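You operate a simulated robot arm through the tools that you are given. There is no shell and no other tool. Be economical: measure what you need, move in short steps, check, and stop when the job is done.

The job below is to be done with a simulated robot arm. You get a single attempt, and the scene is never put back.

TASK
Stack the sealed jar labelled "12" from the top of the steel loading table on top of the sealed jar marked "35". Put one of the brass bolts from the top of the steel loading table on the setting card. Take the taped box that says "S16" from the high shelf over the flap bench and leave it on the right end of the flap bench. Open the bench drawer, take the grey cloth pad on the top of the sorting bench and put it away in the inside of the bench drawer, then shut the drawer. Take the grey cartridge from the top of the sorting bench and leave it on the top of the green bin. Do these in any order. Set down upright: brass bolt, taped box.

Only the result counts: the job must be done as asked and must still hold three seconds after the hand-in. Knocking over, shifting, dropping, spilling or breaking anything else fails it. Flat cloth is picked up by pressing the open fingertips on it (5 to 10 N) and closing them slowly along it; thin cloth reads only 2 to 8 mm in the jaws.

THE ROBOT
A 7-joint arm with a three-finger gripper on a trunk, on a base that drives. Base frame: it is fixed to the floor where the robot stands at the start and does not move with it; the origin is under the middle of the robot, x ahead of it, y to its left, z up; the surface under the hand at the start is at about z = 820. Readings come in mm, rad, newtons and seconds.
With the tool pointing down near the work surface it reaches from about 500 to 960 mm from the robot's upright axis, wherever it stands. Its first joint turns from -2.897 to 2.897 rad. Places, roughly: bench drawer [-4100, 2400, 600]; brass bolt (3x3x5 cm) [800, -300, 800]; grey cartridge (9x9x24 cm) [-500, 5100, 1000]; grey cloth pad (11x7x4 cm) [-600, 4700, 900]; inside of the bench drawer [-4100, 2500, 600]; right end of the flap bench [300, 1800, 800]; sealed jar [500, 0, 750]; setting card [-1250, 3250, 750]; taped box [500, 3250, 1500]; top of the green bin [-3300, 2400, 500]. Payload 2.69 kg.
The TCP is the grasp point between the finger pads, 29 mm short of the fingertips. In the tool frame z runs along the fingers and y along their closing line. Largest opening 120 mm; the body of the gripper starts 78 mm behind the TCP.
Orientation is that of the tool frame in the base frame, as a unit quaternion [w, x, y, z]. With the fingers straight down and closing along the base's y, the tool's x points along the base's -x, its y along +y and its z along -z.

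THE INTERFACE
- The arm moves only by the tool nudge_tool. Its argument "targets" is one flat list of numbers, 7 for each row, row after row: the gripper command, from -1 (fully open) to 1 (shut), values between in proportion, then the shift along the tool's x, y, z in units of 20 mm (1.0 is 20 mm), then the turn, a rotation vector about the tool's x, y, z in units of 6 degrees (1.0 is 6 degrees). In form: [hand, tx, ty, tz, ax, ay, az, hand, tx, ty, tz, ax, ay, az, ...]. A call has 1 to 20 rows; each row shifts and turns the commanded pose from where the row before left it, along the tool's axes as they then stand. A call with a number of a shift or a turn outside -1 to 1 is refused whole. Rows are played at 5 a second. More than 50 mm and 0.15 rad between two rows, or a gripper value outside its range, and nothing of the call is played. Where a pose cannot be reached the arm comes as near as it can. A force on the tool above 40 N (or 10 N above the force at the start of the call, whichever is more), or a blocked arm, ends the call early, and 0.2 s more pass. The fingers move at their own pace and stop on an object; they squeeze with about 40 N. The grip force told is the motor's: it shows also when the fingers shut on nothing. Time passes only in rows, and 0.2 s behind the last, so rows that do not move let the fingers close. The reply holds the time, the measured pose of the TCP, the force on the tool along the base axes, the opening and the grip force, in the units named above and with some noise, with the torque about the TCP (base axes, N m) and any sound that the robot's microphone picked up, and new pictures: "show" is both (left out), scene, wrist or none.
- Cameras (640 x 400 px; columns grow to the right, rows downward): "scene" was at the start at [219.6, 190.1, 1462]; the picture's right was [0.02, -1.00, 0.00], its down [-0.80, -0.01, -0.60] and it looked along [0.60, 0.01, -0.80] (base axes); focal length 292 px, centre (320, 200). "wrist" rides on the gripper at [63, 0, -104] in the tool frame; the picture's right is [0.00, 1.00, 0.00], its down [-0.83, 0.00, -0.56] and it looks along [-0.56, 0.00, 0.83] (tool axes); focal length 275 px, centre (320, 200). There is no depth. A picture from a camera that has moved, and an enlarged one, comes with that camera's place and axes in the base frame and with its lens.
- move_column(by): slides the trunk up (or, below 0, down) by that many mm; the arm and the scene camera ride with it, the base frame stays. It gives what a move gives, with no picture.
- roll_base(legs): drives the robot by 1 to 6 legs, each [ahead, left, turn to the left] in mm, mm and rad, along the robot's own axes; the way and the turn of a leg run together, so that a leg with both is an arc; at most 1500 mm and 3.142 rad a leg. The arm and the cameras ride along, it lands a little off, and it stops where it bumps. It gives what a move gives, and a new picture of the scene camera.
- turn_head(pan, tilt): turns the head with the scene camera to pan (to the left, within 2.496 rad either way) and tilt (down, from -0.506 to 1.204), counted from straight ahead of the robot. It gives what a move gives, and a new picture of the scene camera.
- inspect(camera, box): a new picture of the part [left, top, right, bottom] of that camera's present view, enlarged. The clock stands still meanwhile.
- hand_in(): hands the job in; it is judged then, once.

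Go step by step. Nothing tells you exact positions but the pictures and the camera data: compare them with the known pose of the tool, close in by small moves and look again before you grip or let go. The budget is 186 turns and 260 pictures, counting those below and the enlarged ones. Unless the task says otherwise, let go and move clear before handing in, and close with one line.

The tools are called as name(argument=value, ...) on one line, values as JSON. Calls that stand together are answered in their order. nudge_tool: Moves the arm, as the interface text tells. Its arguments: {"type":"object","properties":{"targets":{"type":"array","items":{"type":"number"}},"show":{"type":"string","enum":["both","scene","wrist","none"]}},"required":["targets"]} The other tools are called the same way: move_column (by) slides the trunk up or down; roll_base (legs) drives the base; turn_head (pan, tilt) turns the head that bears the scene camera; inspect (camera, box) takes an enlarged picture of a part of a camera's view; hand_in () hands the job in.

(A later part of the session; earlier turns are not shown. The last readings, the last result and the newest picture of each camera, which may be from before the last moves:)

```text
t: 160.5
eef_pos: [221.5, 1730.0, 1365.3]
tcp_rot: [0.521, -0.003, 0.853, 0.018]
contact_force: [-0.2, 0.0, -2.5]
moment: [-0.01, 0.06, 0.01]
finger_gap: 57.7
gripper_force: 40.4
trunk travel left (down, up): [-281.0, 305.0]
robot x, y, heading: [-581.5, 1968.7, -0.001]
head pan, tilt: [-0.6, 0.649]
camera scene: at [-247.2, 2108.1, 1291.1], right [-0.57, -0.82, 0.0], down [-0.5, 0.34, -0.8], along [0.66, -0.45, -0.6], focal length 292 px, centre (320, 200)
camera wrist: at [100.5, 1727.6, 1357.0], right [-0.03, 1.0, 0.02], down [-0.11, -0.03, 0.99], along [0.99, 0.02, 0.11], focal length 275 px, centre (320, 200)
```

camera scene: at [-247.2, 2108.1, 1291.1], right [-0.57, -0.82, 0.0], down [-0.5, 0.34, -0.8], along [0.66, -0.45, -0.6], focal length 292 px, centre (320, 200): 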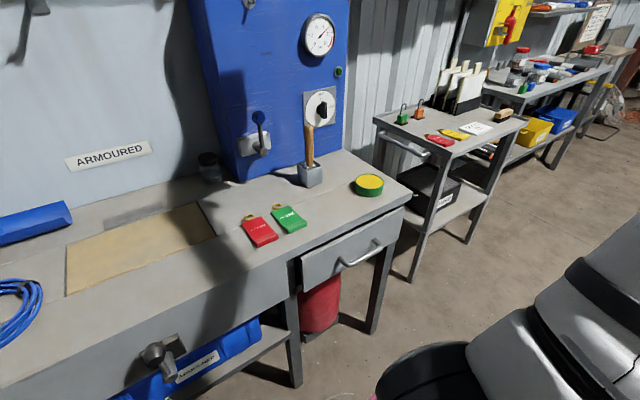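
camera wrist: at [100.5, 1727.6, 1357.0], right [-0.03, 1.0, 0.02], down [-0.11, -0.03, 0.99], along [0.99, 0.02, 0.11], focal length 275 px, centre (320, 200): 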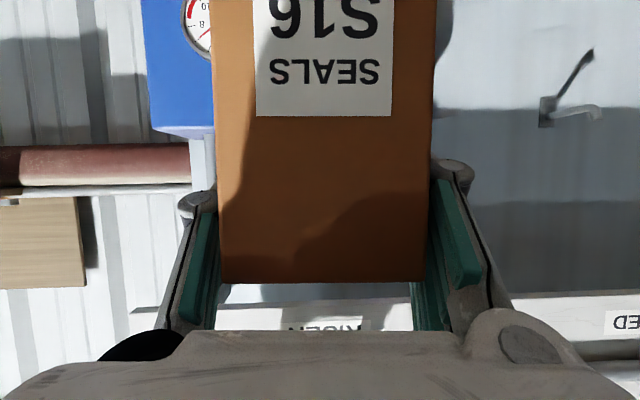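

Going well. Lower the trunk further by 250 and look.

move_column(by=-250)

nudge_tool(targets=[1, 0.89, 0, 0.45, 0, 0, 0, 1, 0.89, 0, 0.45, 0, 0, 0, 1, 0.89, 0, 0.45, 0, 0, 0, 1, 0.89, 0, 0.45, 0, 0, 0])

```text
t: 163.1
eef_pos: [220.4, 1731.3, 1115.5]
tcp_rot: [0.521, -0.002, 0.853, 0.018]
contact_force: [-0.4, 0.1, -1.9]
moment: [0.01, 0.09, 0.01]
finger_gap: 57.7
gripper_force: 40.3
trunk travel left (down, up): [-31.0, 555.0]
robot x, y, heading: [-578.5, 1966.8, -0.002]
head pan, tilt: [-0.6, 0.649]
```

```text
t: 164.1
eef_pos: [219.9, 1732.8, 1035.4]
tcp_rot: [0.522, -0.003, 0.853, 0.017]
contact_force: [-0.4, -0.2, -4.0]
moment: [0.0, 0.02, -0.01]
finger_gap: 57.7
gripper_force: 40.5
trunk travel left (down, up): [-31.0, 555.0]
robot x, y, heading: [-578.9, 1970.1, -0.001]
head pan, tilt: [-0.6, 0.649]
camera scene: at [-210.9, 2108.1, 1040.7], right [-0.57, -0.82, 0.0], down [-0.5, 0.34, -0.8], along [0.66, -0.45, -0.6], focal length 292 px, centre (320, 200)
camera wrist: at [99.3, 1729.7, 1027.1], right [-0.03, 1.0, 0.02], down [-0.11, -0.03, 0.99], along [0.99, 0.02, 0.11], focal length 275 px, centre (320, 200)
```

scene: 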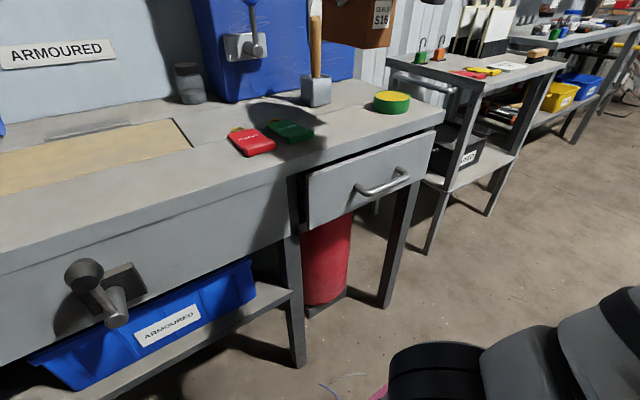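
wrist: 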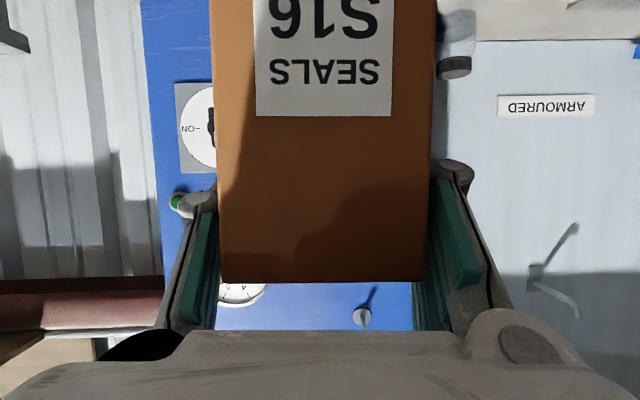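

turn_head(pan=-0.75, tilt=0.3)

```text
t: 164.9
eef_pos: [219.7, 1731.6, 1036.3]
tcp_rot: [0.521, -0.002, 0.853, 0.018]
contact_force: [-0.1, 0.0, -3.6]
moment: [0.0, 0.03, 0.01]
finger_gap: 57.6
gripper_force: 40.0
trunk travel left (down, up): [-31.0, 555.0]
robot x, y, heading: [-582.2, 1967.7, 0.0]
head pan, tilt: [-0.75, 0.3]
camera scene: at [-214.2, 2093.5, 1072.3], right [-0.68, -0.73, 0.0], down [-0.22, 0.2, -0.95], along [0.7, -0.65, -0.3], focal length 292 px, centre (320, 200)
```

scene: 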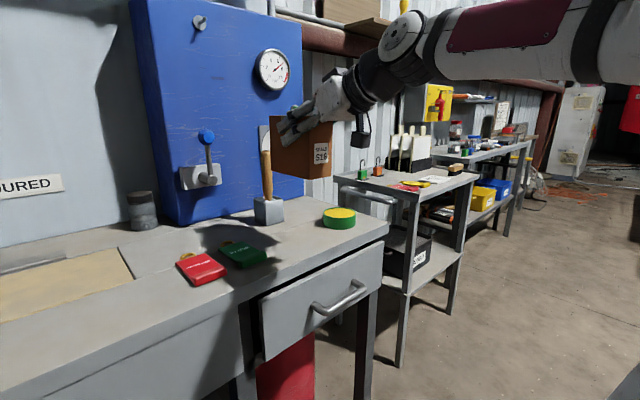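

The spot below the hand is clear; the gap is y 1662–1835, so I'll shift 12 mm left. Lowering 110.

nudge_tool(targets=[1, 0.89, 0.6, 0.45, 0, 0, 0, 1, 0.89, 0, 0.45, 0, 0, 0, 1, 0.89, 0, 0.45, 0, 0, 0, 1, 0.89, 0, 0.45, 0, 0, 0, 1, 0.89, 0, 0.45, 0, 0, 0, 1, 0.4, 0, 0.2, 0, 0, 0], show="scene")

inspect(camera="scene", box=[220, 130, 400, 300])

```text
t: 166.3
eef_pos: [217.9, 1747.9, 928.7]
tcp_rot: [0.521, -0.002, 0.854, 0.017]
contact_force: [-0.7, 0.1, -2.7]
moment: [0.02, 0.06, 0.01]
finger_gap: 57.4
gripper_force: 40.5
trunk travel left (down, up): [-31.0, 555.0]
robot x, y, heading: [-578.3, 1972.0, 0.0]
head pan, tilt: [-0.75, 0.3]
camera scene: at [-214.3, 2093.5, 1072.4], right [-0.68, -0.73, 0.0], down [-0.22, 0.2, -0.96], along [0.7, -0.65, -0.3], focal length 292 px, centre (320, 200)
```

scene: 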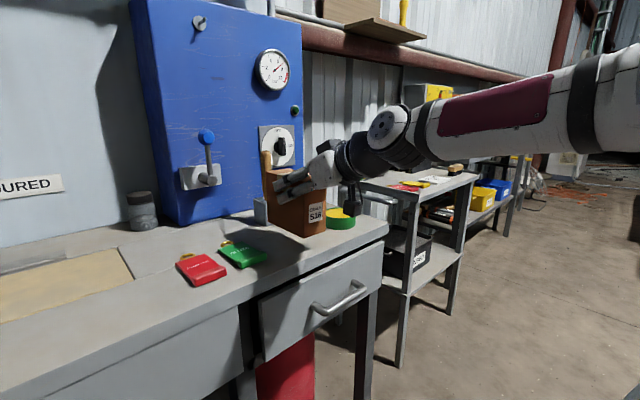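

```text
2.35 times, centred on (310, 215) of scene
camera zoom: at [-214.3, 2093.5, 1072.4], right [-0.68, -0.73, 0.0], down [-0.22, 0.2, -0.96], along [0.7, -0.65, -0.3], focal length 686 px, centre (344, 165)
```

zoom: 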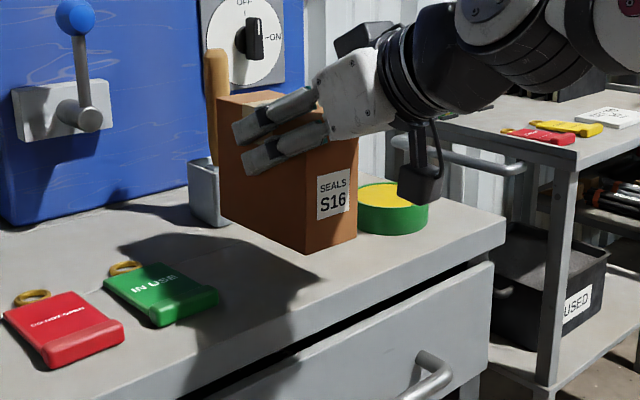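

Clearance to the hammer is about 30 mm, so I'll pull back 15 mm and then lower gently to contact.

nudge_tool(targets=[1, 0.34, 0, -0.67, 0, 0, 0, 1, 0.4, 0, 0.2, 0, 0, 0, 1, 0.3, 0, 0.15, 0, 0, 0, 1, 0.13, 0, 0.07, 0, 0, 0, 1, 0, 0, 0, 0, 0, 0], show="none")

inspect(camera="scene", box=[220, 130, 400, 300])

```text
t: 167.5
eef_pos: [202.7, 1749.0, 909.2]
tcp_rot: [0.521, -0.003, 0.854, 0.018]
contact_force: [0.5, -0.5, -2.7]
moment: [-0.02, 0.04, 0.01]
finger_gap: 57.6
gripper_force: 39.9
trunk travel left (down, up): [-31.0, 555.0]
robot x, y, heading: [-581.8, 1969.2, 0.001]
head pan, tilt: [-0.75, 0.3]
```

```text
2.35 times, centred on (310, 215) of scene
camera zoom: at [-214.3, 2093.5, 1072.4], right [-0.68, -0.73, 0.0], down [-0.22, 0.2, -0.96], along [0.7, -0.65, -0.3], focal length 686 px, centre (344, 165)
```

zoom: 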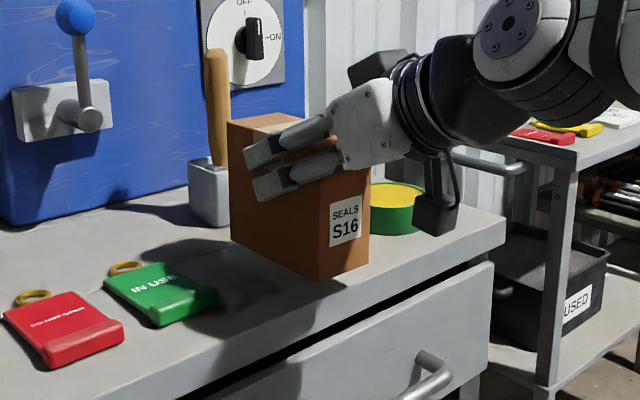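

nudge_tool(targets=[1, 0.13, 0, 0.07, 0, 0, 0, 1, 0.13, 0, 0.07, 0, 0, 0, 1, 0, 0, 0, 0, 0, 0], show="none")

nudge_tool(targets=[1, 0.13, 0, 0.07, 0, 0, 0, 1, 0, 0, 0, 0, 0, 0], show="none")

inspect(camera="scene", box=[220, 130, 400, 300])

```text
t: 168.3
eef_pos: [203.9, 1748.4, 902.8]
tcp_rot: [0.52, -0.003, 0.854, 0.018]
contact_force: [-1.2, -0.4, -3.2]
moment: [0.01, 0.06, 0.03]
finger_gap: 57.5
gripper_force: 39.7
trunk travel left (down, up): [-31.0, 555.0]
robot x, y, heading: [-578.4, 1969.0, 0.002]
head pan, tilt: [-0.75, 0.3]
```

```text
t: 168.9
eef_pos: [205.4, 1748.0, 900.8]
tcp_rot: [0.52, -0.002, 0.854, 0.018]
contact_force: [-0.3, -0.3, -1.8]
moment: [-0.03, 0.05, 0.01]
finger_gap: 57.6
gripper_force: 40.0
trunk travel left (down, up): [-31.0, 555.0]
robot x, y, heading: [-579.2, 1969.2, -0.005]
head pan, tilt: [-0.75, 0.3]
```

```text
2.35 times, centred on (310, 215) of scene
camera zoom: at [-214.3, 2093.5, 1072.4], right [-0.68, -0.73, 0.0], down [-0.22, 0.2, -0.96], along [0.7, -0.65, -0.3], focal length 686 px, centre (344, 165)
```

zoom: 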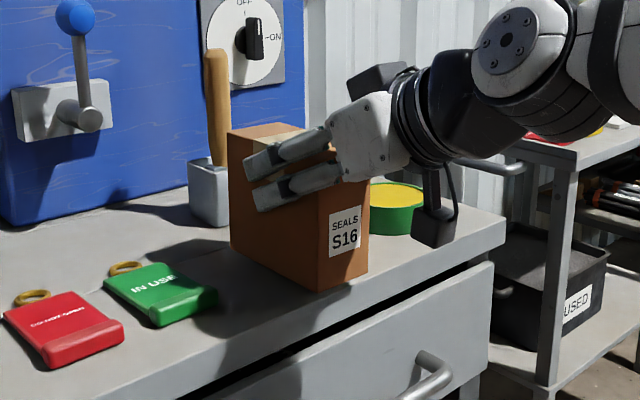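

nudge_tool(targets=[1, 0.18, 0, 0.09, 0, 0, 0, 1, 0, 0, 0, 0, 0, 0], show="none")

nudge_tool(targets=[1, 0.18, 0, 0.09, 0, 0, 0, 1, 0, 0, 0, 0, 0, 0], show="none")

inspect(camera="scene", box=[220, 130, 400, 300])

```text
t: 169.5
eef_pos: [204.4, 1748.4, 896.4]
tcp_rot: [0.521, -0.003, 0.853, 0.018]
contact_force: [0.4, -0.2, -2.6]
moment: [0.01, 0.07, 0.04]
finger_gap: 57.7
gripper_force: 40.0
trunk travel left (down, up): [-31.0, 555.0]
robot x, y, heading: [-581.4, 1969.6, -0.0]
head pan, tilt: [-0.75, 0.3]
```

```text
t: 170.1
eef_pos: [205.3, 1748.3, 891.8]
tcp_rot: [0.521, -0.003, 0.853, 0.019]
contact_force: [0.7, 0.1, -2.9]
moment: [0.01, 0.02, 0.0]
finger_gap: 57.5
gripper_force: 39.8
trunk travel left (down, up): [-31.0, 555.0]
robot x, y, heading: [-577.6, 1966.5, -0.002]
head pan, tilt: [-0.75, 0.3]
```

```text
2.35 times, centred on (310, 215) of scene
camera zoom: at [-214.3, 2093.5, 1072.4], right [-0.68, -0.73, 0.0], down [-0.22, 0.2, -0.96], along [0.7, -0.65, -0.3], focal length 686 px, centre (344, 165)
```

zoom: 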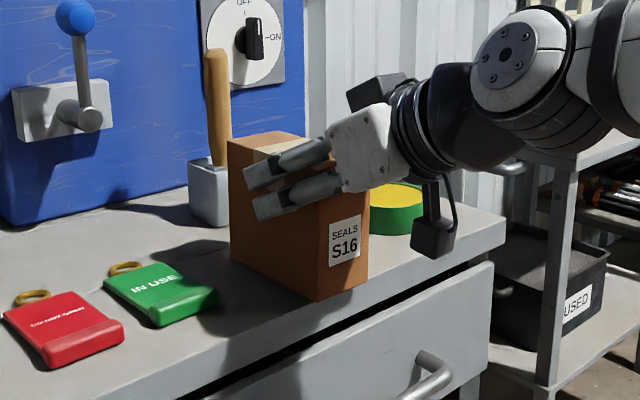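

nudge_tool(targets=[1, -0.18, 0, 0.36, 0, 0, 0, 1, 0.16, 0, 0.08, 0, 0, 0, 1, 0, 0, 0, 0, 0, 0], show="none")

nudge_tool(targets=[1, 0.16, 0, 0.08, 0, 0, 0, 1, 0, 0, 0, 0, 0, 0], show="none")

inspect(camera="scene", box=[250, 190, 370, 290])

```text
t: 170.9
eef_pos: [213.1, 1748.8, 888.9]
tcp_rot: [0.521, -0.002, 0.854, 0.018]
contact_force: [0.4, -0.2, -3.4]
moment: [0.05, 0.06, 0.01]
finger_gap: 57.4
gripper_force: 39.8
trunk travel left (down, up): [-31.0, 555.0]
robot x, y, heading: [-578.8, 1967.0, 0.002]
head pan, tilt: [-0.75, 0.3]
```

```text
t: 171.5
eef_pos: [211.8, 1749.1, 886.4]
tcp_rot: [0.523, -0.003, 0.852, 0.017]
contact_force: [-0.9, 1.2, 11.2]
moment: [-0.29, 0.68, -0.08]
finger_gap: 57.5
gripper_force: 40.2
trunk travel left (down, up): [-31.0, 555.0]
robot x, y, heading: [-575.3, 1969.2, -0.002]
head pan, tilt: [-0.75, 0.3]
```

```text
4.00 times, centred on (310, 240) of scene
camera zoom: at [-214.6, 2093.6, 1072.6], right [-0.68, -0.73, 0.0], down [-0.22, 0.2, -0.96], along [0.7, -0.65, -0.3], focal length 1166 px, centre (360, 40)
```

zoom: 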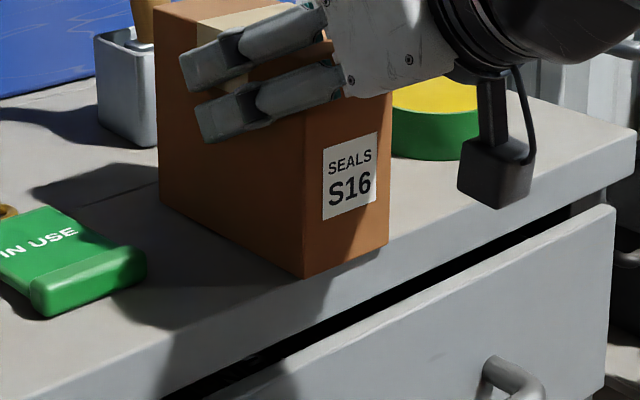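

Touched down, but the box front is only about 10 mm from the bench edge. I'll lift 4 mm, shift 16 mm forward and set it down again.

nudge_tool(targets=[1, -0.22, 0, -0.11, 0, 0, 0, 1, -0.18, 0, 0.36, 0, 0, 0, 1, -0.18, 0, 0.36, 0, 0, 0, 1, 0.14, 0, 0.07, 0, 0, 0, 1, 0, 0, 0, 0, 0, 0], show="none")

inspect(camera="scene", box=[250, 190, 370, 290])

```text
t: 172.7
eef_pos: [229.1, 1749.3, 886.0]
tcp_rot: [0.521, -0.003, 0.854, 0.018]
contact_force: [-0.1, 0.1, -2.7]
moment: [-0.01, 0.04, -0.03]
finger_gap: 57.7
gripper_force: 39.4
trunk travel left (down, up): [-31.0, 555.0]
robot x, y, heading: [-575.2, 1970.1, 0.002]
head pan, tilt: [-0.75, 0.3]
```

```text
4.00 times, centred on (310, 240) of scene
camera zoom: at [-214.3, 2093.5, 1072.4], right [-0.68, -0.73, 0.0], down [-0.22, 0.2, -0.96], along [0.7, -0.65, -0.3], focal length 1166 px, centre (360, 40)
```

zoom: 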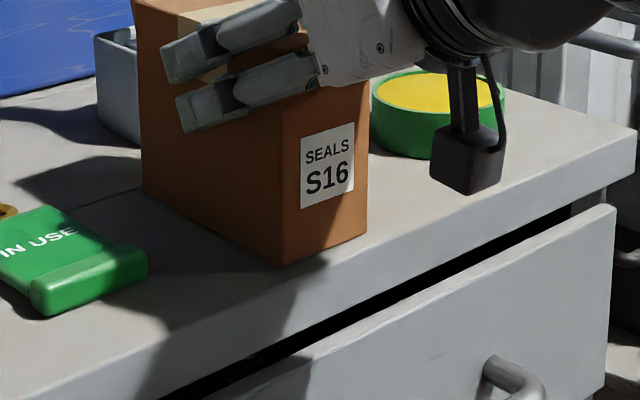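

Clear of the edge now. Lower the last millimetres and release, opening to about 86 mm.

nudge_tool(targets=[1, 0.09, 0, 0.045, 0, 0, 0, 1, 0, 0, 0, 0, 0, 0], show="none")

nudge_tool(targets=[0.0, 0, 0, 0, 0, 0, 0, -0.2, 0, 0, 0, 0, 0, 0, -0.45, 0, 0, 0, 0, 0, 0, -0.45, 0, 0, 0, 0, 0, 0], show="wrist")

inspect(camera="scene", box=[230, 150, 390, 290])

```text
t: 173.3
eef_pos: [230.1, 1748.0, 886.5]
tcp_rot: [0.523, -0.003, 0.852, 0.017]
contact_force: [-1.1, 0.2, 10.7]
moment: [-0.38, 0.74, -0.02]
finger_gap: 57.6
gripper_force: 40.0
trunk travel left (down, up): [-31.0, 555.0]
robot x, y, heading: [-580.3, 1972.2, 0.001]
head pan, tilt: [-0.75, 0.3]
```

```text
t: 174.3
eef_pos: [228.4, 1749.5, 885.3]
tcp_rot: [0.521, -0.003, 0.853, 0.018]
contact_force: [0.4, -0.3, -0.1]
moment: [-0.01, -0.02, -0.03]
finger_gap: 86.9
gripper_force: 0.0
trunk travel left (down, up): [-31.0, 555.0]
robot x, y, heading: [-576.9, 1964.4, -0.002]
head pan, tilt: [-0.75, 0.3]
camera wrist: at [108.0, 1746.4, 876.6], right [-0.03, 1.0, 0.02], down [-0.11, -0.03, 0.99], along [0.99, 0.02, 0.11], focal length 275 px, centre (320, 200)
```

wrist: 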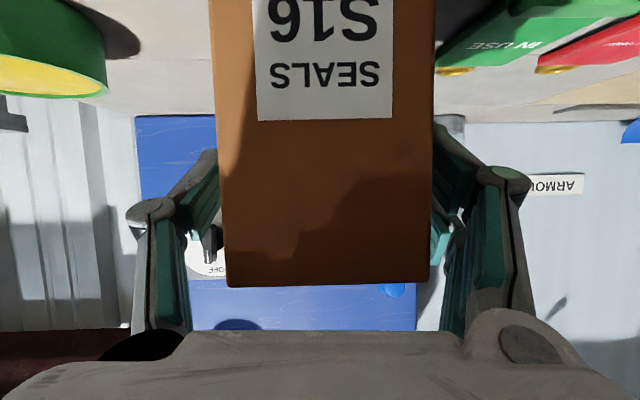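

```text
2.86 times, centred on (310, 220) of scene
camera zoom: at [-214.3, 2093.5, 1072.4], right [-0.68, -0.73, 0.0], down [-0.22, 0.2, -0.96], along [0.7, -0.65, -0.3], focal length 833 px, centre (349, 143)
```

zoom: 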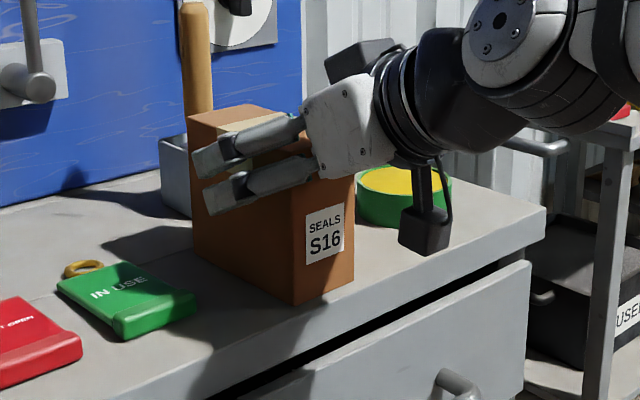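

Released and standing. Backing straight out, then raising the trunk.

roll_base(legs=[[-220, 0, 0]])

move_column(by=300)

turn_head(pan=-0.3, tilt=0.5)

```text
t: 176.0
eef_pos: [8.3, 1751.1, 885.4]
tcp_rot: [0.521, -0.004, 0.853, 0.019]
contact_force: [-0.1, -0.1, 0.4]
moment: [-0.02, 0.0, -0.02]
finger_gap: 86.9
gripper_force: 0.1
trunk travel left (down, up): [-31.0, 555.0]
robot x, y, heading: [-798.1, 1967.0, 0.003]
head pan, tilt: [-0.75, 0.3]
camera scene: at [-434.3, 2093.8, 1072.4], right [-0.68, -0.73, 0.0], down [-0.22, 0.2, -0.96], along [0.7, -0.65, -0.3], focal length 292 px, centre (320, 200)
```

scene: 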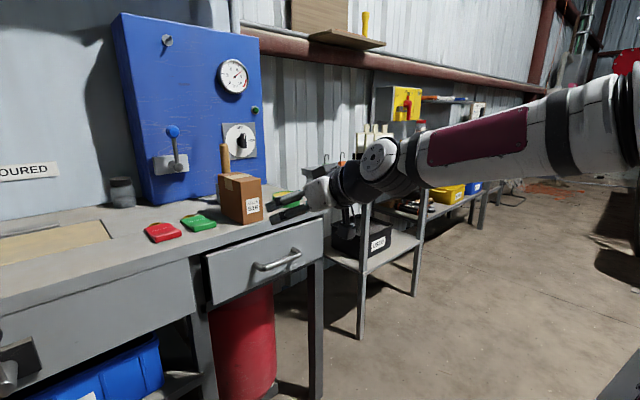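

```text
t: 179.0
eef_pos: [9.2, 1750.8, 1184.8]
tcp_rot: [0.522, -0.003, 0.853, 0.018]
contact_force: [0.4, 1.1, -0.1]
moment: [0.0, 0.0, 0.0]
finger_gap: 87.2
gripper_force: 0.0
trunk travel left (down, up): [-331.0, 255.0]
robot x, y, heading: [-793.1, 1973.6, -0.002]
head pan, tilt: [-0.75, 0.3]
```

```text
t: 179.9
eef_pos: [8.2, 1750.3, 1185.5]
tcp_rot: [0.521, -0.003, 0.853, 0.018]
contact_force: [-0.7, 0.3, 1.5]
moment: [-0.03, -0.05, -0.01]
finger_gap: 87.2
gripper_force: 0.0
trunk travel left (down, up): [-331.0, 255.0]
robot x, y, heading: [-798.6, 1967.4, 0.0]
head pan, tilt: [-0.3, 0.499]
camera scene: at [-472.5, 2130.6, 1354.1], right [-0.3, -0.95, 0.0], down [-0.46, 0.14, -0.88], along [0.84, -0.26, -0.48], focal length 292 px, centre (320, 200)
```

scene: 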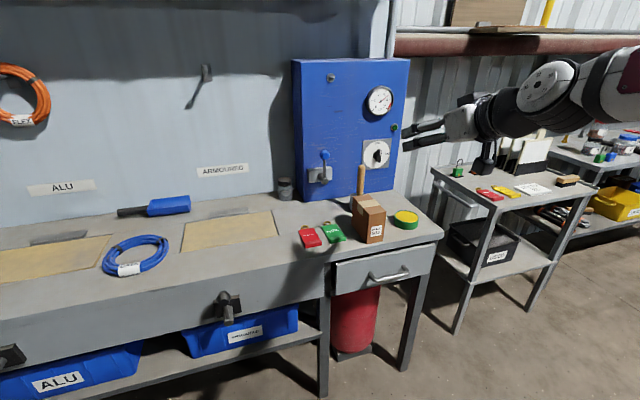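

The box is standing well. Next I'll turn to face +y and drive to the sorting bench.

roll_base(legs=[[120, 0, 0], [0, 0, 1.571], [1400, 0, 0]])

turn_head(pan=-0.2, tilt=0.4)

inspect(camera="scene", box=[100, 60, 520, 280])

```text
t: 191.5
eef_pos: [-476.8, 4177.4, 1184.6]
tcp_rot: [-0.353, 0.609, -0.597, -0.384]
contact_force: [0.2, -0.7, 0.7]
moment: [0.03, 0.0, -0.01]
finger_gap: 87.1
gripper_force: 0.0
trunk travel left (down, up): [-331.0, 255.0]
robot x, y, heading: [-685.3, 3373.3, 1.581]
head pan, tilt: [-0.3, 0.499]
camera scene: at [-856.2, 3695.3, 1354.1], right [0.96, -0.28, 0.0], down [-0.14, -0.46, -0.88], along [0.25, 0.84, -0.48], focal length 292 px, centre (320, 200)
```

scene: 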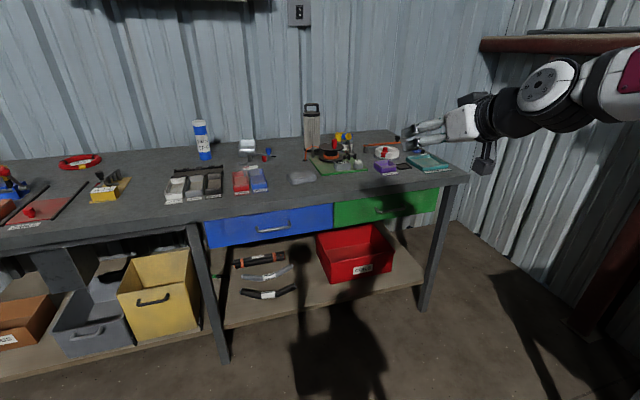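

```text
t: 192.2
eef_pos: [-477.4, 4177.6, 1184.9]
tcp_rot: [-0.354, 0.609, -0.598, -0.383]
contact_force: [-0.5, 0.0, 0.1]
moment: [0.0, -0.01, -0.01]
finger_gap: 87.1
gripper_force: 0.1
trunk travel left (down, up): [-331.0, 255.0]
robot x, y, heading: [-686.0, 3370.3, 1.584]
head pan, tilt: [-0.201, 0.4]
camera scene: at [-864.7, 3699.1, 1363.2], right [0.98, -0.19, 0.0], down [-0.07, -0.38, -0.92], along [0.17, 0.9, -0.39], focal length 292 px, centre (320, 200)
```

scene: 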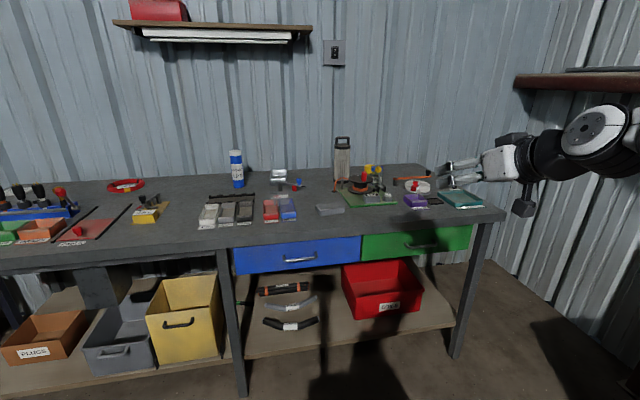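

```text
1.52 times, centred on (310, 170) of scene
camera zoom: at [-864.7, 3699.1, 1363.2], right [0.98, -0.19, 0.0], down [-0.07, -0.38, -0.92], along [0.17, 0.9, -0.39], focal length 444 px, centre (335, 246)
```

zoom: 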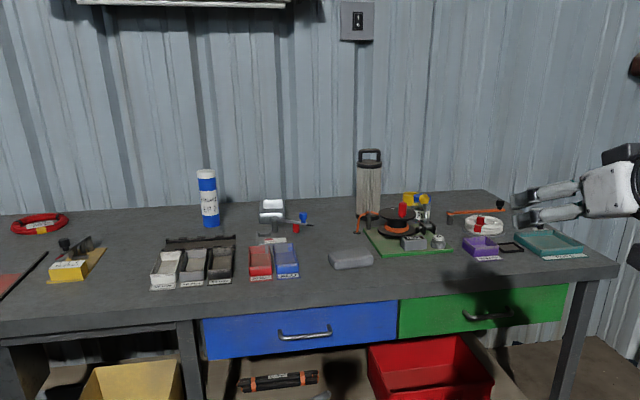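

I see the grey cartridge (tall, with a handle) and the grey pad in front of it. I'll drive 400 closer, lower the hand to about z 1050, and measure by parallax.

roll_base(legs=[[400, 40, -0.012]])

move_column(by=-130)

nudge_tool(targets=[-1, 0, 0, 0, 0, 0, 0])

```text
t: 194.7
eef_pos: [-510.1, 4576.8, 1184.9]
tcp_rot: [-0.355, 0.606, -0.601, -0.382]
contact_force: [-0.3, -0.2, -0.3]
moment: [-0.02, 0.02, 0.02]
finger_gap: 87.1
gripper_force: 0.0
trunk travel left (down, up): [-331.0, 255.0]
robot x, y, heading: [-725.4, 3770.8, 1.573]
head pan, tilt: [-0.201, 0.4]
camera scene: at [-902.8, 4101.2, 1363.3], right [0.98, -0.2, 0.0], down [-0.08, -0.38, -0.92], along [0.18, 0.9, -0.39], focal length 292 px, centre (320, 200)
```

scene: 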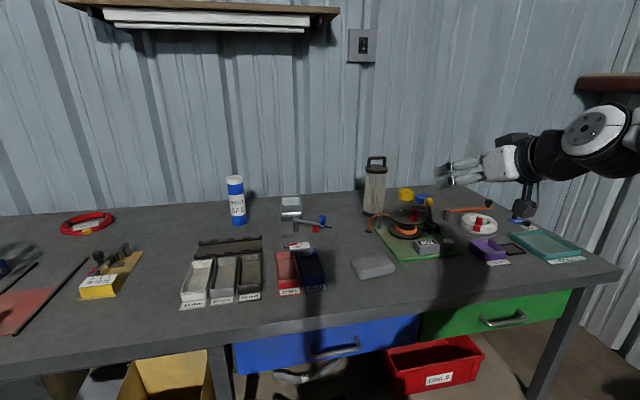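

```text
t: 196.3
eef_pos: [-509.5, 4575.7, 1054.3]
tcp_rot: [-0.355, 0.606, -0.601, -0.381]
contact_force: [-0.5, 0.5, -0.4]
moment: [0.02, 0.03, 0.0]
finger_gap: 86.9
gripper_force: 0.1
trunk travel left (down, up): [-201.0, 385.0]
robot x, y, heading: [-727.5, 3771.2, 1.569]
head pan, tilt: [-0.201, 0.4]
```

```text
t: 196.7
eef_pos: [-509.2, 4576.9, 1056.3]
tcp_rot: [-0.355, 0.606, -0.601, -0.382]
contact_force: [0.2, 0.3, 0.4]
moment: [0.0, 0.01, 0.0]
finger_gap: 119.8
gripper_force: 0.0
trunk travel left (down, up): [-201.0, 385.0]
robot x, y, heading: [-730.5, 3770.1, 1.57]
head pan, tilt: [-0.201, 0.4]
camera scene: at [-902.8, 4144.9, 1233.7], right [0.98, -0.2, 0.0], down [-0.08, -0.38, -0.92], along [0.18, 0.9, -0.39], focal length 292 px, centre (320, 200)
camera wrist: at [-505.9, 4454.4, 1046.6], right [-1.0, -0.03, 0.02], down [0.03, -0.11, 0.99], along [-0.02, 0.99, 0.11], focal length 275 px, centre (320, 200)
```

scene: 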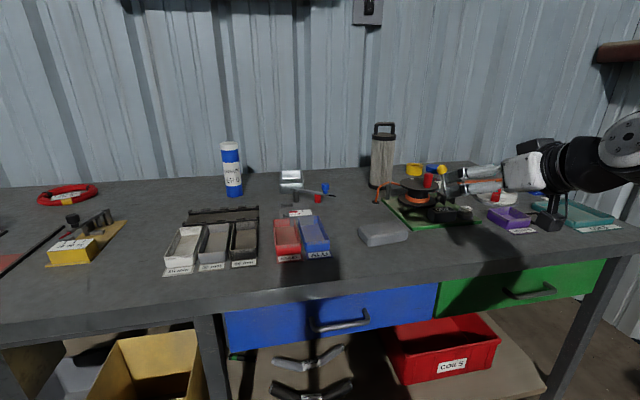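
wrist: 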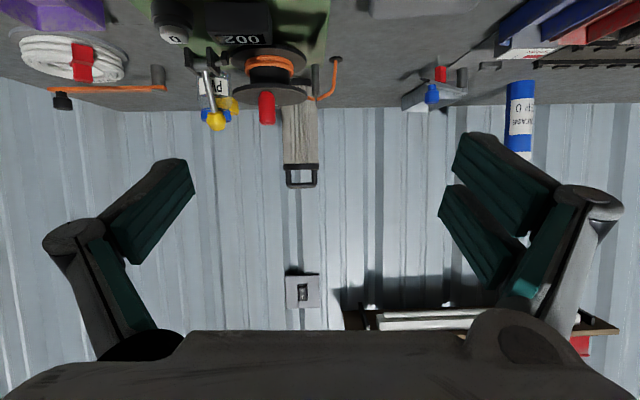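

Combining the views: bench top z about 865, cartridge at about (-487,5080) with body top about 1045, and a reel stand up to about 980 in front of it. The pad is at about (-630,4720). I'll come over the reel with a 51° hand.

nudge_tool(targets=[-1, 0, 0, 0, 0, 1, 0, -1, 0, 0, 0, 0, 1, 0], show="none")

roll_base(legs=[[250, -22, 0]])

nudge_tool(targets=[-1, 0, 0, 0, 0, 0, 0], show="wrist")

```text
t: 197.3
eef_pos: [-509.2, 4575.3, 1055.8]
tcp_rot: [-0.29, 0.642, -0.636, -0.315]
contact_force: [0.2, -1.3, 0.2]
moment: [0.01, -0.01, -0.01]
finger_gap: 119.8
gripper_force: 0.0
trunk travel left (down, up): [-201.0, 385.0]
robot x, y, heading: [-728.8, 3769.1, 1.57]
head pan, tilt: [-0.201, 0.4]
```

```text
t: 199.1
eef_pos: [-487.3, 4826.3, 1055.2]
tcp_rot: [-0.291, 0.642, -0.635, -0.316]
contact_force: [0.1, -0.2, 0.5]
moment: [0.04, 0.03, -0.02]
finger_gap: 120.1
gripper_force: 0.1
trunk travel left (down, up): [-201.0, 385.0]
robot x, y, heading: [-705.0, 4014.7, 1.565]
head pan, tilt: [-0.201, 0.4]
camera scene: at [-880.3, 4394.6, 1233.7], right [0.98, -0.2, 0.0], down [-0.08, -0.38, -0.92], along [0.18, 0.9, -0.39], focal length 292 px, centre (320, 200)
```

scene: 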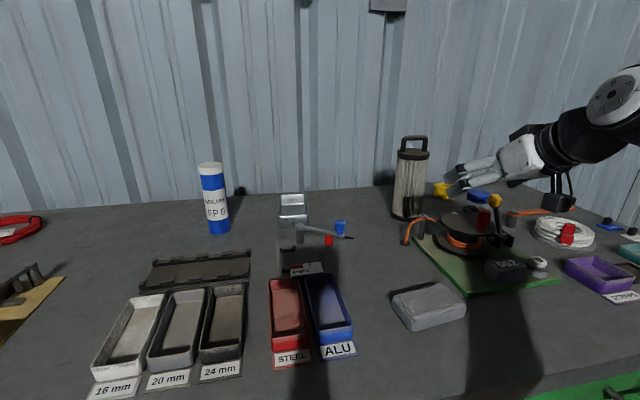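

```text
t: 199.5
eef_pos: [-487.5, 4825.6, 1054.8]
tcp_rot: [-0.29, 0.642, -0.635, -0.316]
contact_force: [-0.3, -0.3, 0.0]
moment: [0.0, -0.01, -0.01]
finger_gap: 120.2
gripper_force: 0.1
trunk travel left (down, up): [-201.0, 385.0]
robot x, y, heading: [-707.5, 4020.2, 1.566]
head pan, tilt: [-0.201, 0.4]
camera wrist: at [-482.5, 4704.5, 1071.9], right [-1.0, -0.03, 0.02], down [0.02, 0.09, 1.0], along [-0.03, 1.0, -0.09], focal length 275 px, centre (320, 200)
```

wrist: 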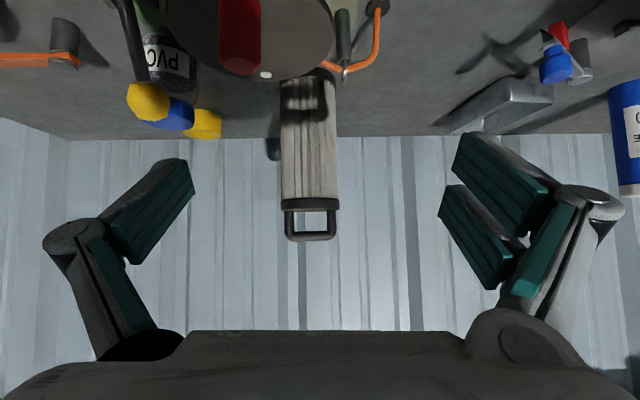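

Cartridge at about (-481,5092), body top about 1043. I'll extend the arm 120 forward at this height, then drive the rest.

nudge_tool(targets=[-1, -0.63, -0.2, 0.78, 0, 0, 0, -1, -0.63, 0, 0.78, 0, 0, 0, -1, -0.63, 0, 0.78, 0, 0, 0, -1, -0.63, 0, 0.78, 0, 0, 0, -1, -0.63, 0, 0.78, 0, 0, 0, -1, -0.63, 0, 0.78, 0, 0, 0], show="wrist")

roll_base(legs=[[70, 0, 0]])

nudge_tool(targets=[-1, 0, 0, 0, 0, 0, 0], show="wrist")

```text
t: 200.9
eef_pos: [-484.6, 4946.3, 1055.1]
tcp_rot: [-0.292, 0.641, -0.636, -0.316]
contact_force: [-0.2, -0.5, 0.0]
moment: [0.0, -0.01, 0.0]
finger_gap: 120.1
gripper_force: 0.0
trunk travel left (down, up): [-201.0, 385.0]
robot x, y, heading: [-706.4, 4018.5, 1.568]
head pan, tilt: [-0.201, 0.4]
camera wrist: at [-481.1, 4825.4, 1071.3], right [-1.0, -0.03, 0.02], down [0.02, 0.09, 1.0], along [-0.03, 1.0, -0.09], focal length 275 px, centre (320, 200)
```

wrist: 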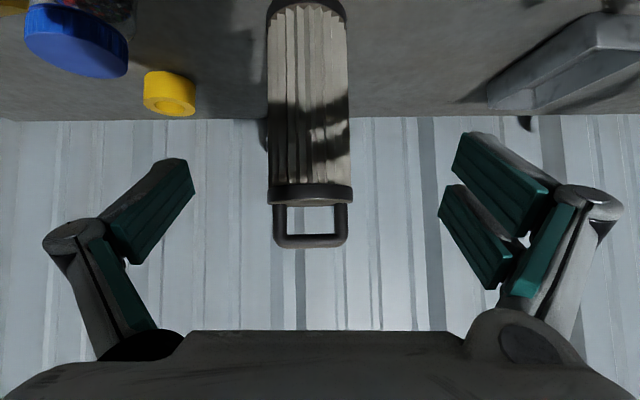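

```text
t: 201.9
eef_pos: [-485.9, 5016.3, 1054.5]
tcp_rot: [-0.291, 0.642, -0.635, -0.316]
contact_force: [0.2, -0.6, 0.8]
moment: [0.01, 0.02, -0.01]
finger_gap: 120.3
gripper_force: 0.1
trunk travel left (down, up): [-201.0, 385.0]
robot x, y, heading: [-706.5, 4087.4, 1.569]
head pan, tilt: [-0.201, 0.4]
camera scene: at [-880.2, 4465.4, 1233.7], right [0.98, -0.2, 0.0], down [-0.08, -0.38, -0.92], along [0.19, 0.9, -0.39], focal length 292 px, centre (320, 200)
```

scene: 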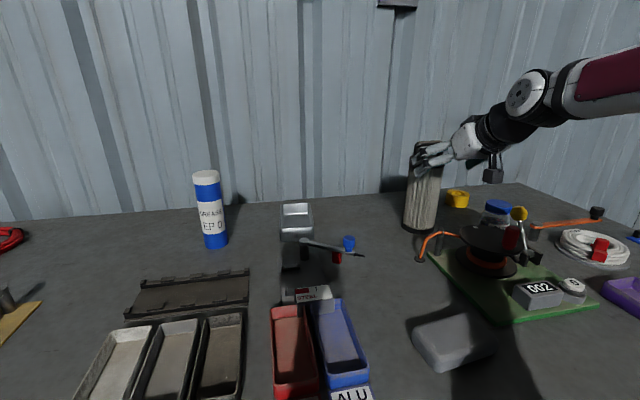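

```text
t: 202.3
eef_pos: [-485.2, 5017.0, 1053.4]
tcp_rot: [-0.291, 0.642, -0.635, -0.316]
contact_force: [0.3, 0.0, 0.0]
moment: [0.0, -0.01, 0.0]
finger_gap: 120.1
gripper_force: 0.1
trunk travel left (down, up): [-201.0, 385.0]
robot x, y, heading: [-708.5, 4088.3, 1.564]
head pan, tilt: [-0.201, 0.4]
camera wrist: at [-480.8, 4895.9, 1071.2], right [-1.0, -0.03, 0.02], down [0.02, 0.09, 1.0], along [-0.03, 1.0, -0.09], focal length 275 px, centre (320, 200)
```

wrist: 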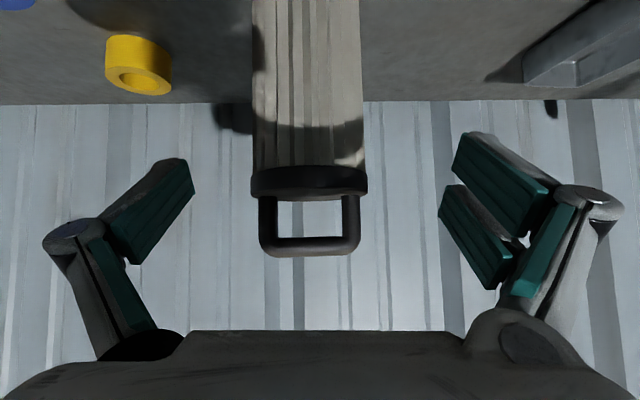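

roll_base(legs=[[76, -7, 0]])

nudge_tool(targets=[-1, 0.78, 0, 0.63, 0, 0, 0, -1, 0.78, 0, 0.63, 0, 0, 0, -1, 0, 0, 0, 0, 0, 0], show="wrist")

```text
t: 203.5
eef_pos: [-482.3, 5083.2, 1052.7]
tcp_rot: [-0.29, 0.643, -0.634, -0.316]
contact_force: [-0.2, 1.2, 0.1]
moment: [-0.02, 0.02, -0.03]
finger_gap: 119.8
gripper_force: 0.2
trunk travel left (down, up): [-201.0, 385.0]
robot x, y, heading: [-701.5, 4155.2, 1.571]
head pan, tilt: [-0.201, 0.4]
stopped in leg 1: the robot was blocked; the commanded pose is now the measured one
camera scene: at [-874.0, 4530.2, 1232.9], right [0.98, -0.2, 0.0], down [-0.08, -0.38, -0.92], along [0.18, 0.9, -0.39], focal length 292 px, centre (320, 200)
```

scene: 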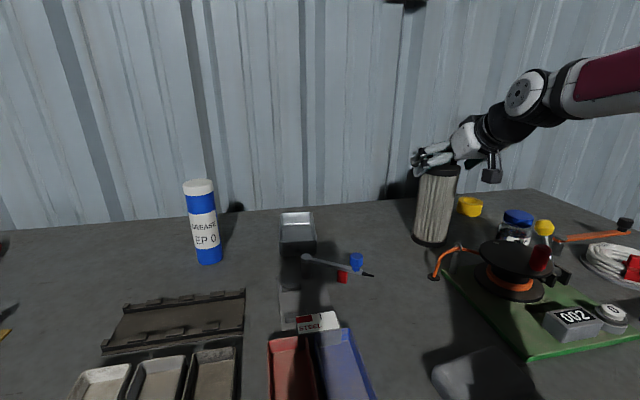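

```text
t: 204.3
eef_pos: [-483.7, 5081.7, 1013.7]
tcp_rot: [-0.291, 0.643, -0.634, -0.316]
contact_force: [-0.6, -0.5, -0.1]
moment: [0.0, 0.01, 0.0]
finger_gap: 120.1
gripper_force: 0.0
trunk travel left (down, up): [-201.0, 385.0]
robot x, y, heading: [-696.0, 4151.7, 1.568]
head pan, tilt: [-0.201, 0.4]
camera wrist: at [-478.2, 4961.7, 1030.4], right [-1.0, -0.03, 0.02], down [0.02, 0.1, 1.0], along [-0.03, 0.99, -0.09], focal length 275 px, centre (320, 200)
```

wrist: 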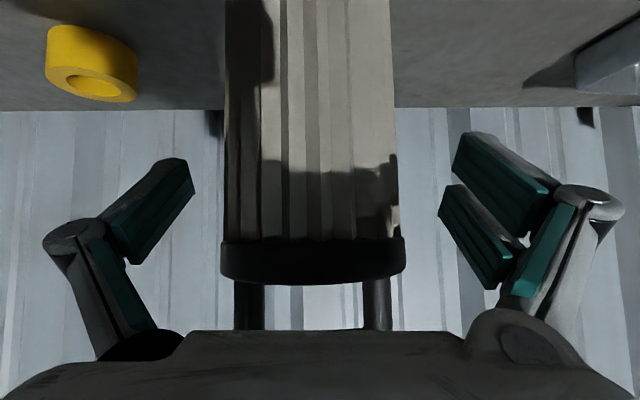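

The base touched the bench, so I'll finish with the arm: 11 mm forward, 3 mm sideways, then close.

nudge_tool(targets=[-1, -0.35, -0.17, 0.43, 0, 0, 0, -1, 0, 0, 0, 0, 0, 0, -0.7, 0, 0, 0, 0, 0, 0, -0.4, 0, 0, 0, 0, 0, 0, 1, 0, 0, 0, 0, 0, 0, 1, 0, 0, 0, 0, 0, 0], show="wrist")

```text
t: 205.7
eef_pos: [-478.6, 5094.8, 1013.2]
tcp_rot: [-0.29, 0.643, -0.634, -0.317]
contact_force: [-2.1, 0.5, 1.9]
moment: [0.1, 0.04, 0.04]
finger_gap: 82.3
gripper_force: 40.0
trunk travel left (down, up): [-201.0, 385.0]
robot x, y, heading: [-697.7, 4155.3, 1.571]
head pan, tilt: [-0.201, 0.4]
camera wrist: at [-474.0, 4973.0, 1030.4], right [-1.0, -0.03, 0.02], down [0.02, 0.09, 1.0], along [-0.03, 1.0, -0.09], focal length 275 px, centre (320, 200)
```

wrist: 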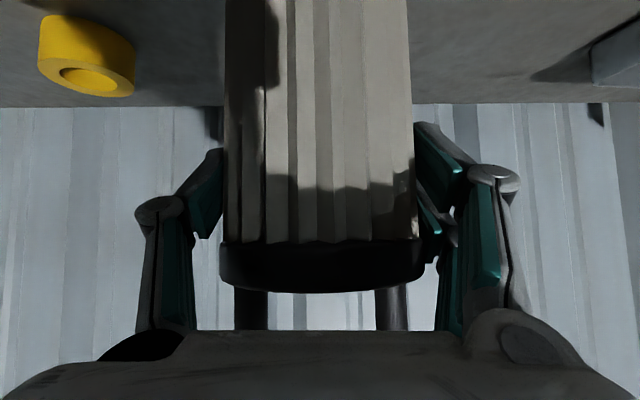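

Gripped. Lift 190 so its bottom clears the reel, then back away.

move_column(by=30)

nudge_tool(targets=[1, 0, 0, 0, 0, 0, 0])

move_column(by=160)

roll_base(legs=[[-500, 0, 0]])

```text
t: 206.4
eef_pos: [-476.9, 5106.5, 1006.8]
tcp_rot: [-0.287, 0.645, -0.637, -0.311]
contact_force: [2.8, -6.3, 30.9]
moment: [-0.01, -0.7, 0.16]
finger_gap: 82.0
gripper_force: 39.9
trunk travel left (down, up): [-231.0, 355.0]
robot x, y, heading: [-697.7, 4147.4, 1.568]
head pan, tilt: [-0.201, 0.4]
```

```text
t: 207.0
eef_pos: [-476.9, 5108.7, 1006.4]
tcp_rot: [-0.287, 0.646, -0.636, -0.31]
contact_force: [1.2, -3.8, 18.2]
moment: [0.1, -0.27, 0.0]
finger_gap: 81.5
gripper_force: 40.2
trunk travel left (down, up): [-231.0, 355.0]
robot x, y, heading: [-699.0, 4140.4, 1.572]
head pan, tilt: [-0.201, 0.4]
stopped in row 1: the arm was blocked; the commanded pose is now the measured one
camera scene: at [-873.3, 4541.4, 1234.6], right [0.98, -0.2, 0.01], down [-0.08, -0.4, -0.91], along [0.18, 0.89, -0.41], focal length 292 px, centre (320, 200)
camera wrist: at [-473.0, 4988.0, 1024.3], right [-1.0, -0.03, 0.02], down [0.02, 0.11, 0.99], along [-0.03, 0.99, -0.11], focal length 275 px, centre (320, 200)
```

scene: 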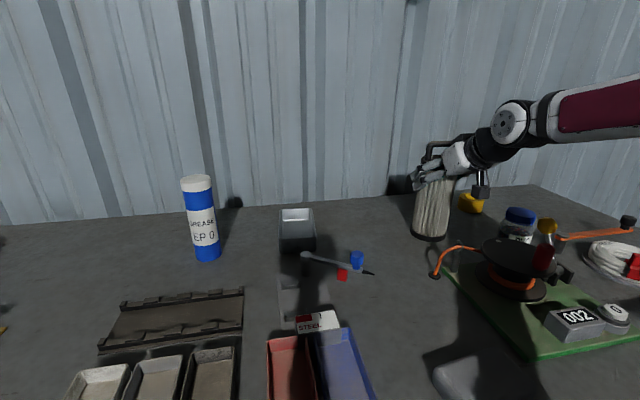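
wrist: 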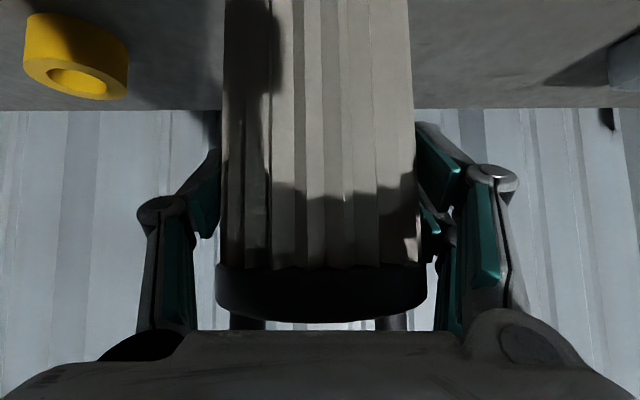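

```text
t: 209.1
eef_pos: [-474.3, 5165.1, 1005.4]
tcp_rot: [-0.287, 0.644, -0.638, -0.309]
contact_force: [0.9, 0.2, 0.3]
moment: [0.03, -0.01, 0.04]
finger_gap: 80.4
gripper_force: 40.5
trunk travel left (down, up): [-216.0, 370.0]
robot x, y, heading: [-696.8, 4139.6, 1.574]
head pan, tilt: [-0.201, 0.4]
stopped: the arm was blocked; the commanded pose is now the measured one
```

```text
t: 212.0
eef_pos: [-475.5, 4643.4, 1030.3]
tcp_rot: [-0.293, 0.642, -0.634, -0.315]
contact_force: [0.3, -0.7, -0.6]
moment: [0.03, -0.01, 0.01]
finger_gap: 0.1
gripper_force: 28.4
trunk travel left (down, up): [-216.0, 370.0]
robot x, y, heading: [-700.1, 3637.2, 1.568]
head pan, tilt: [-0.201, 0.4]
camera scene: at [-873.5, 4004.8, 1248.8], right [0.98, -0.2, 0.0], down [-0.08, -0.38, -0.92], along [0.18, 0.9, -0.39], focal length 292 px, centre (320, 200)
```

scene: 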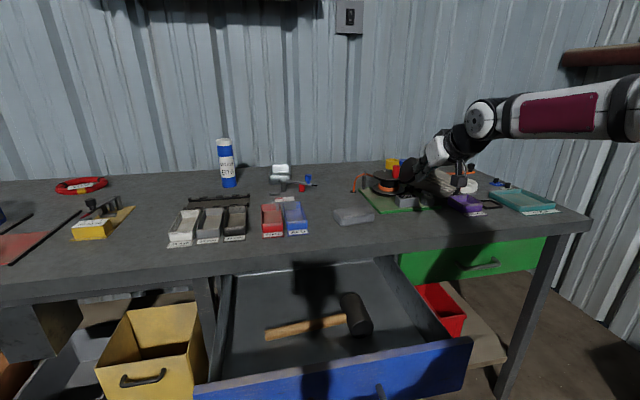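

The trunk snagged the bench drawer. The drawer was dragged open and the cartridge slipped out of the hand, so I need to see where everything is.

inspect(camera="scene", box=[300, 120, 600, 300])

inspect(camera="wrist", box=[0, 0, 640, 400])

turn_head(pan=-0.1, tilt=0.8)

```text
2.13 times, centred on (450, 210) of scene
camera zoom: at [-873.5, 4004.8, 1248.8], right [0.98, -0.2, 0.0], down [-0.08, -0.38, -0.92], along [0.18, 0.9, -0.39], focal length 622 px, centre (43, 179)
```

zoom: 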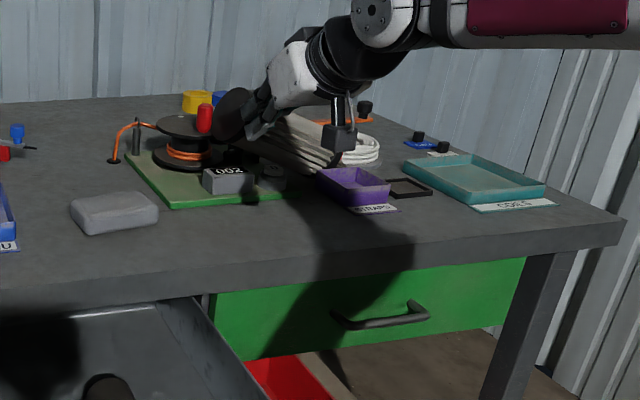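

```text
1.00 times, centred on (320, 200) of wrist (not enlarged: the box is as wide or as high as the picture)
camera zoom: at [-471.2, 4523.0, 1047.4], right [-1.0, -0.03, 0.02], down [0.02, 0.09, 1.0], along [-0.03, 1.0, -0.09], focal length 275 px, centre (320, 200)
```

zoom: 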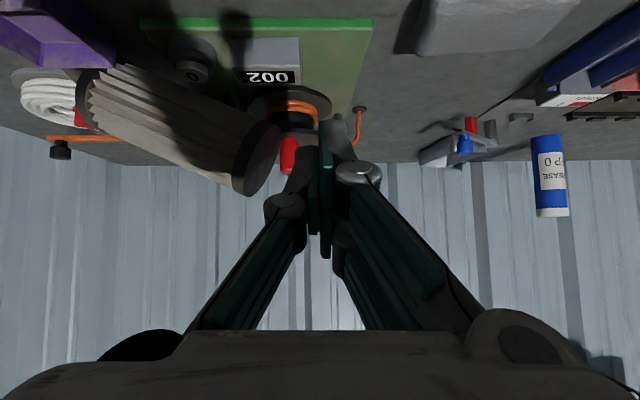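

```text
t: 212.9
eef_pos: [-475.9, 4644.2, 1030.5]
tcp_rot: [-0.294, 0.642, -0.635, -0.314]
contact_force: [-0.1, 0.6, 0.1]
moment: [0.03, 0.0, -0.01]
finger_gap: 0.0
gripper_force: 28.3
trunk travel left (down, up): [-216.0, 370.0]
robot x, y, heading: [-701.5, 3638.0, 1.571]
head pan, tilt: [-0.099, 0.799]
camera scene: at [-884.0, 3994.4, 1213.8], right [0.99, -0.1, 0.0], down [-0.07, -0.71, -0.7], along [0.07, 0.69, -0.72], focal length 292 px, centre (320, 200)
```

scene: 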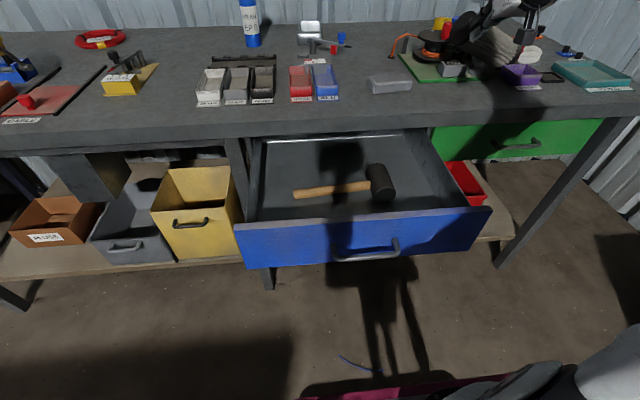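

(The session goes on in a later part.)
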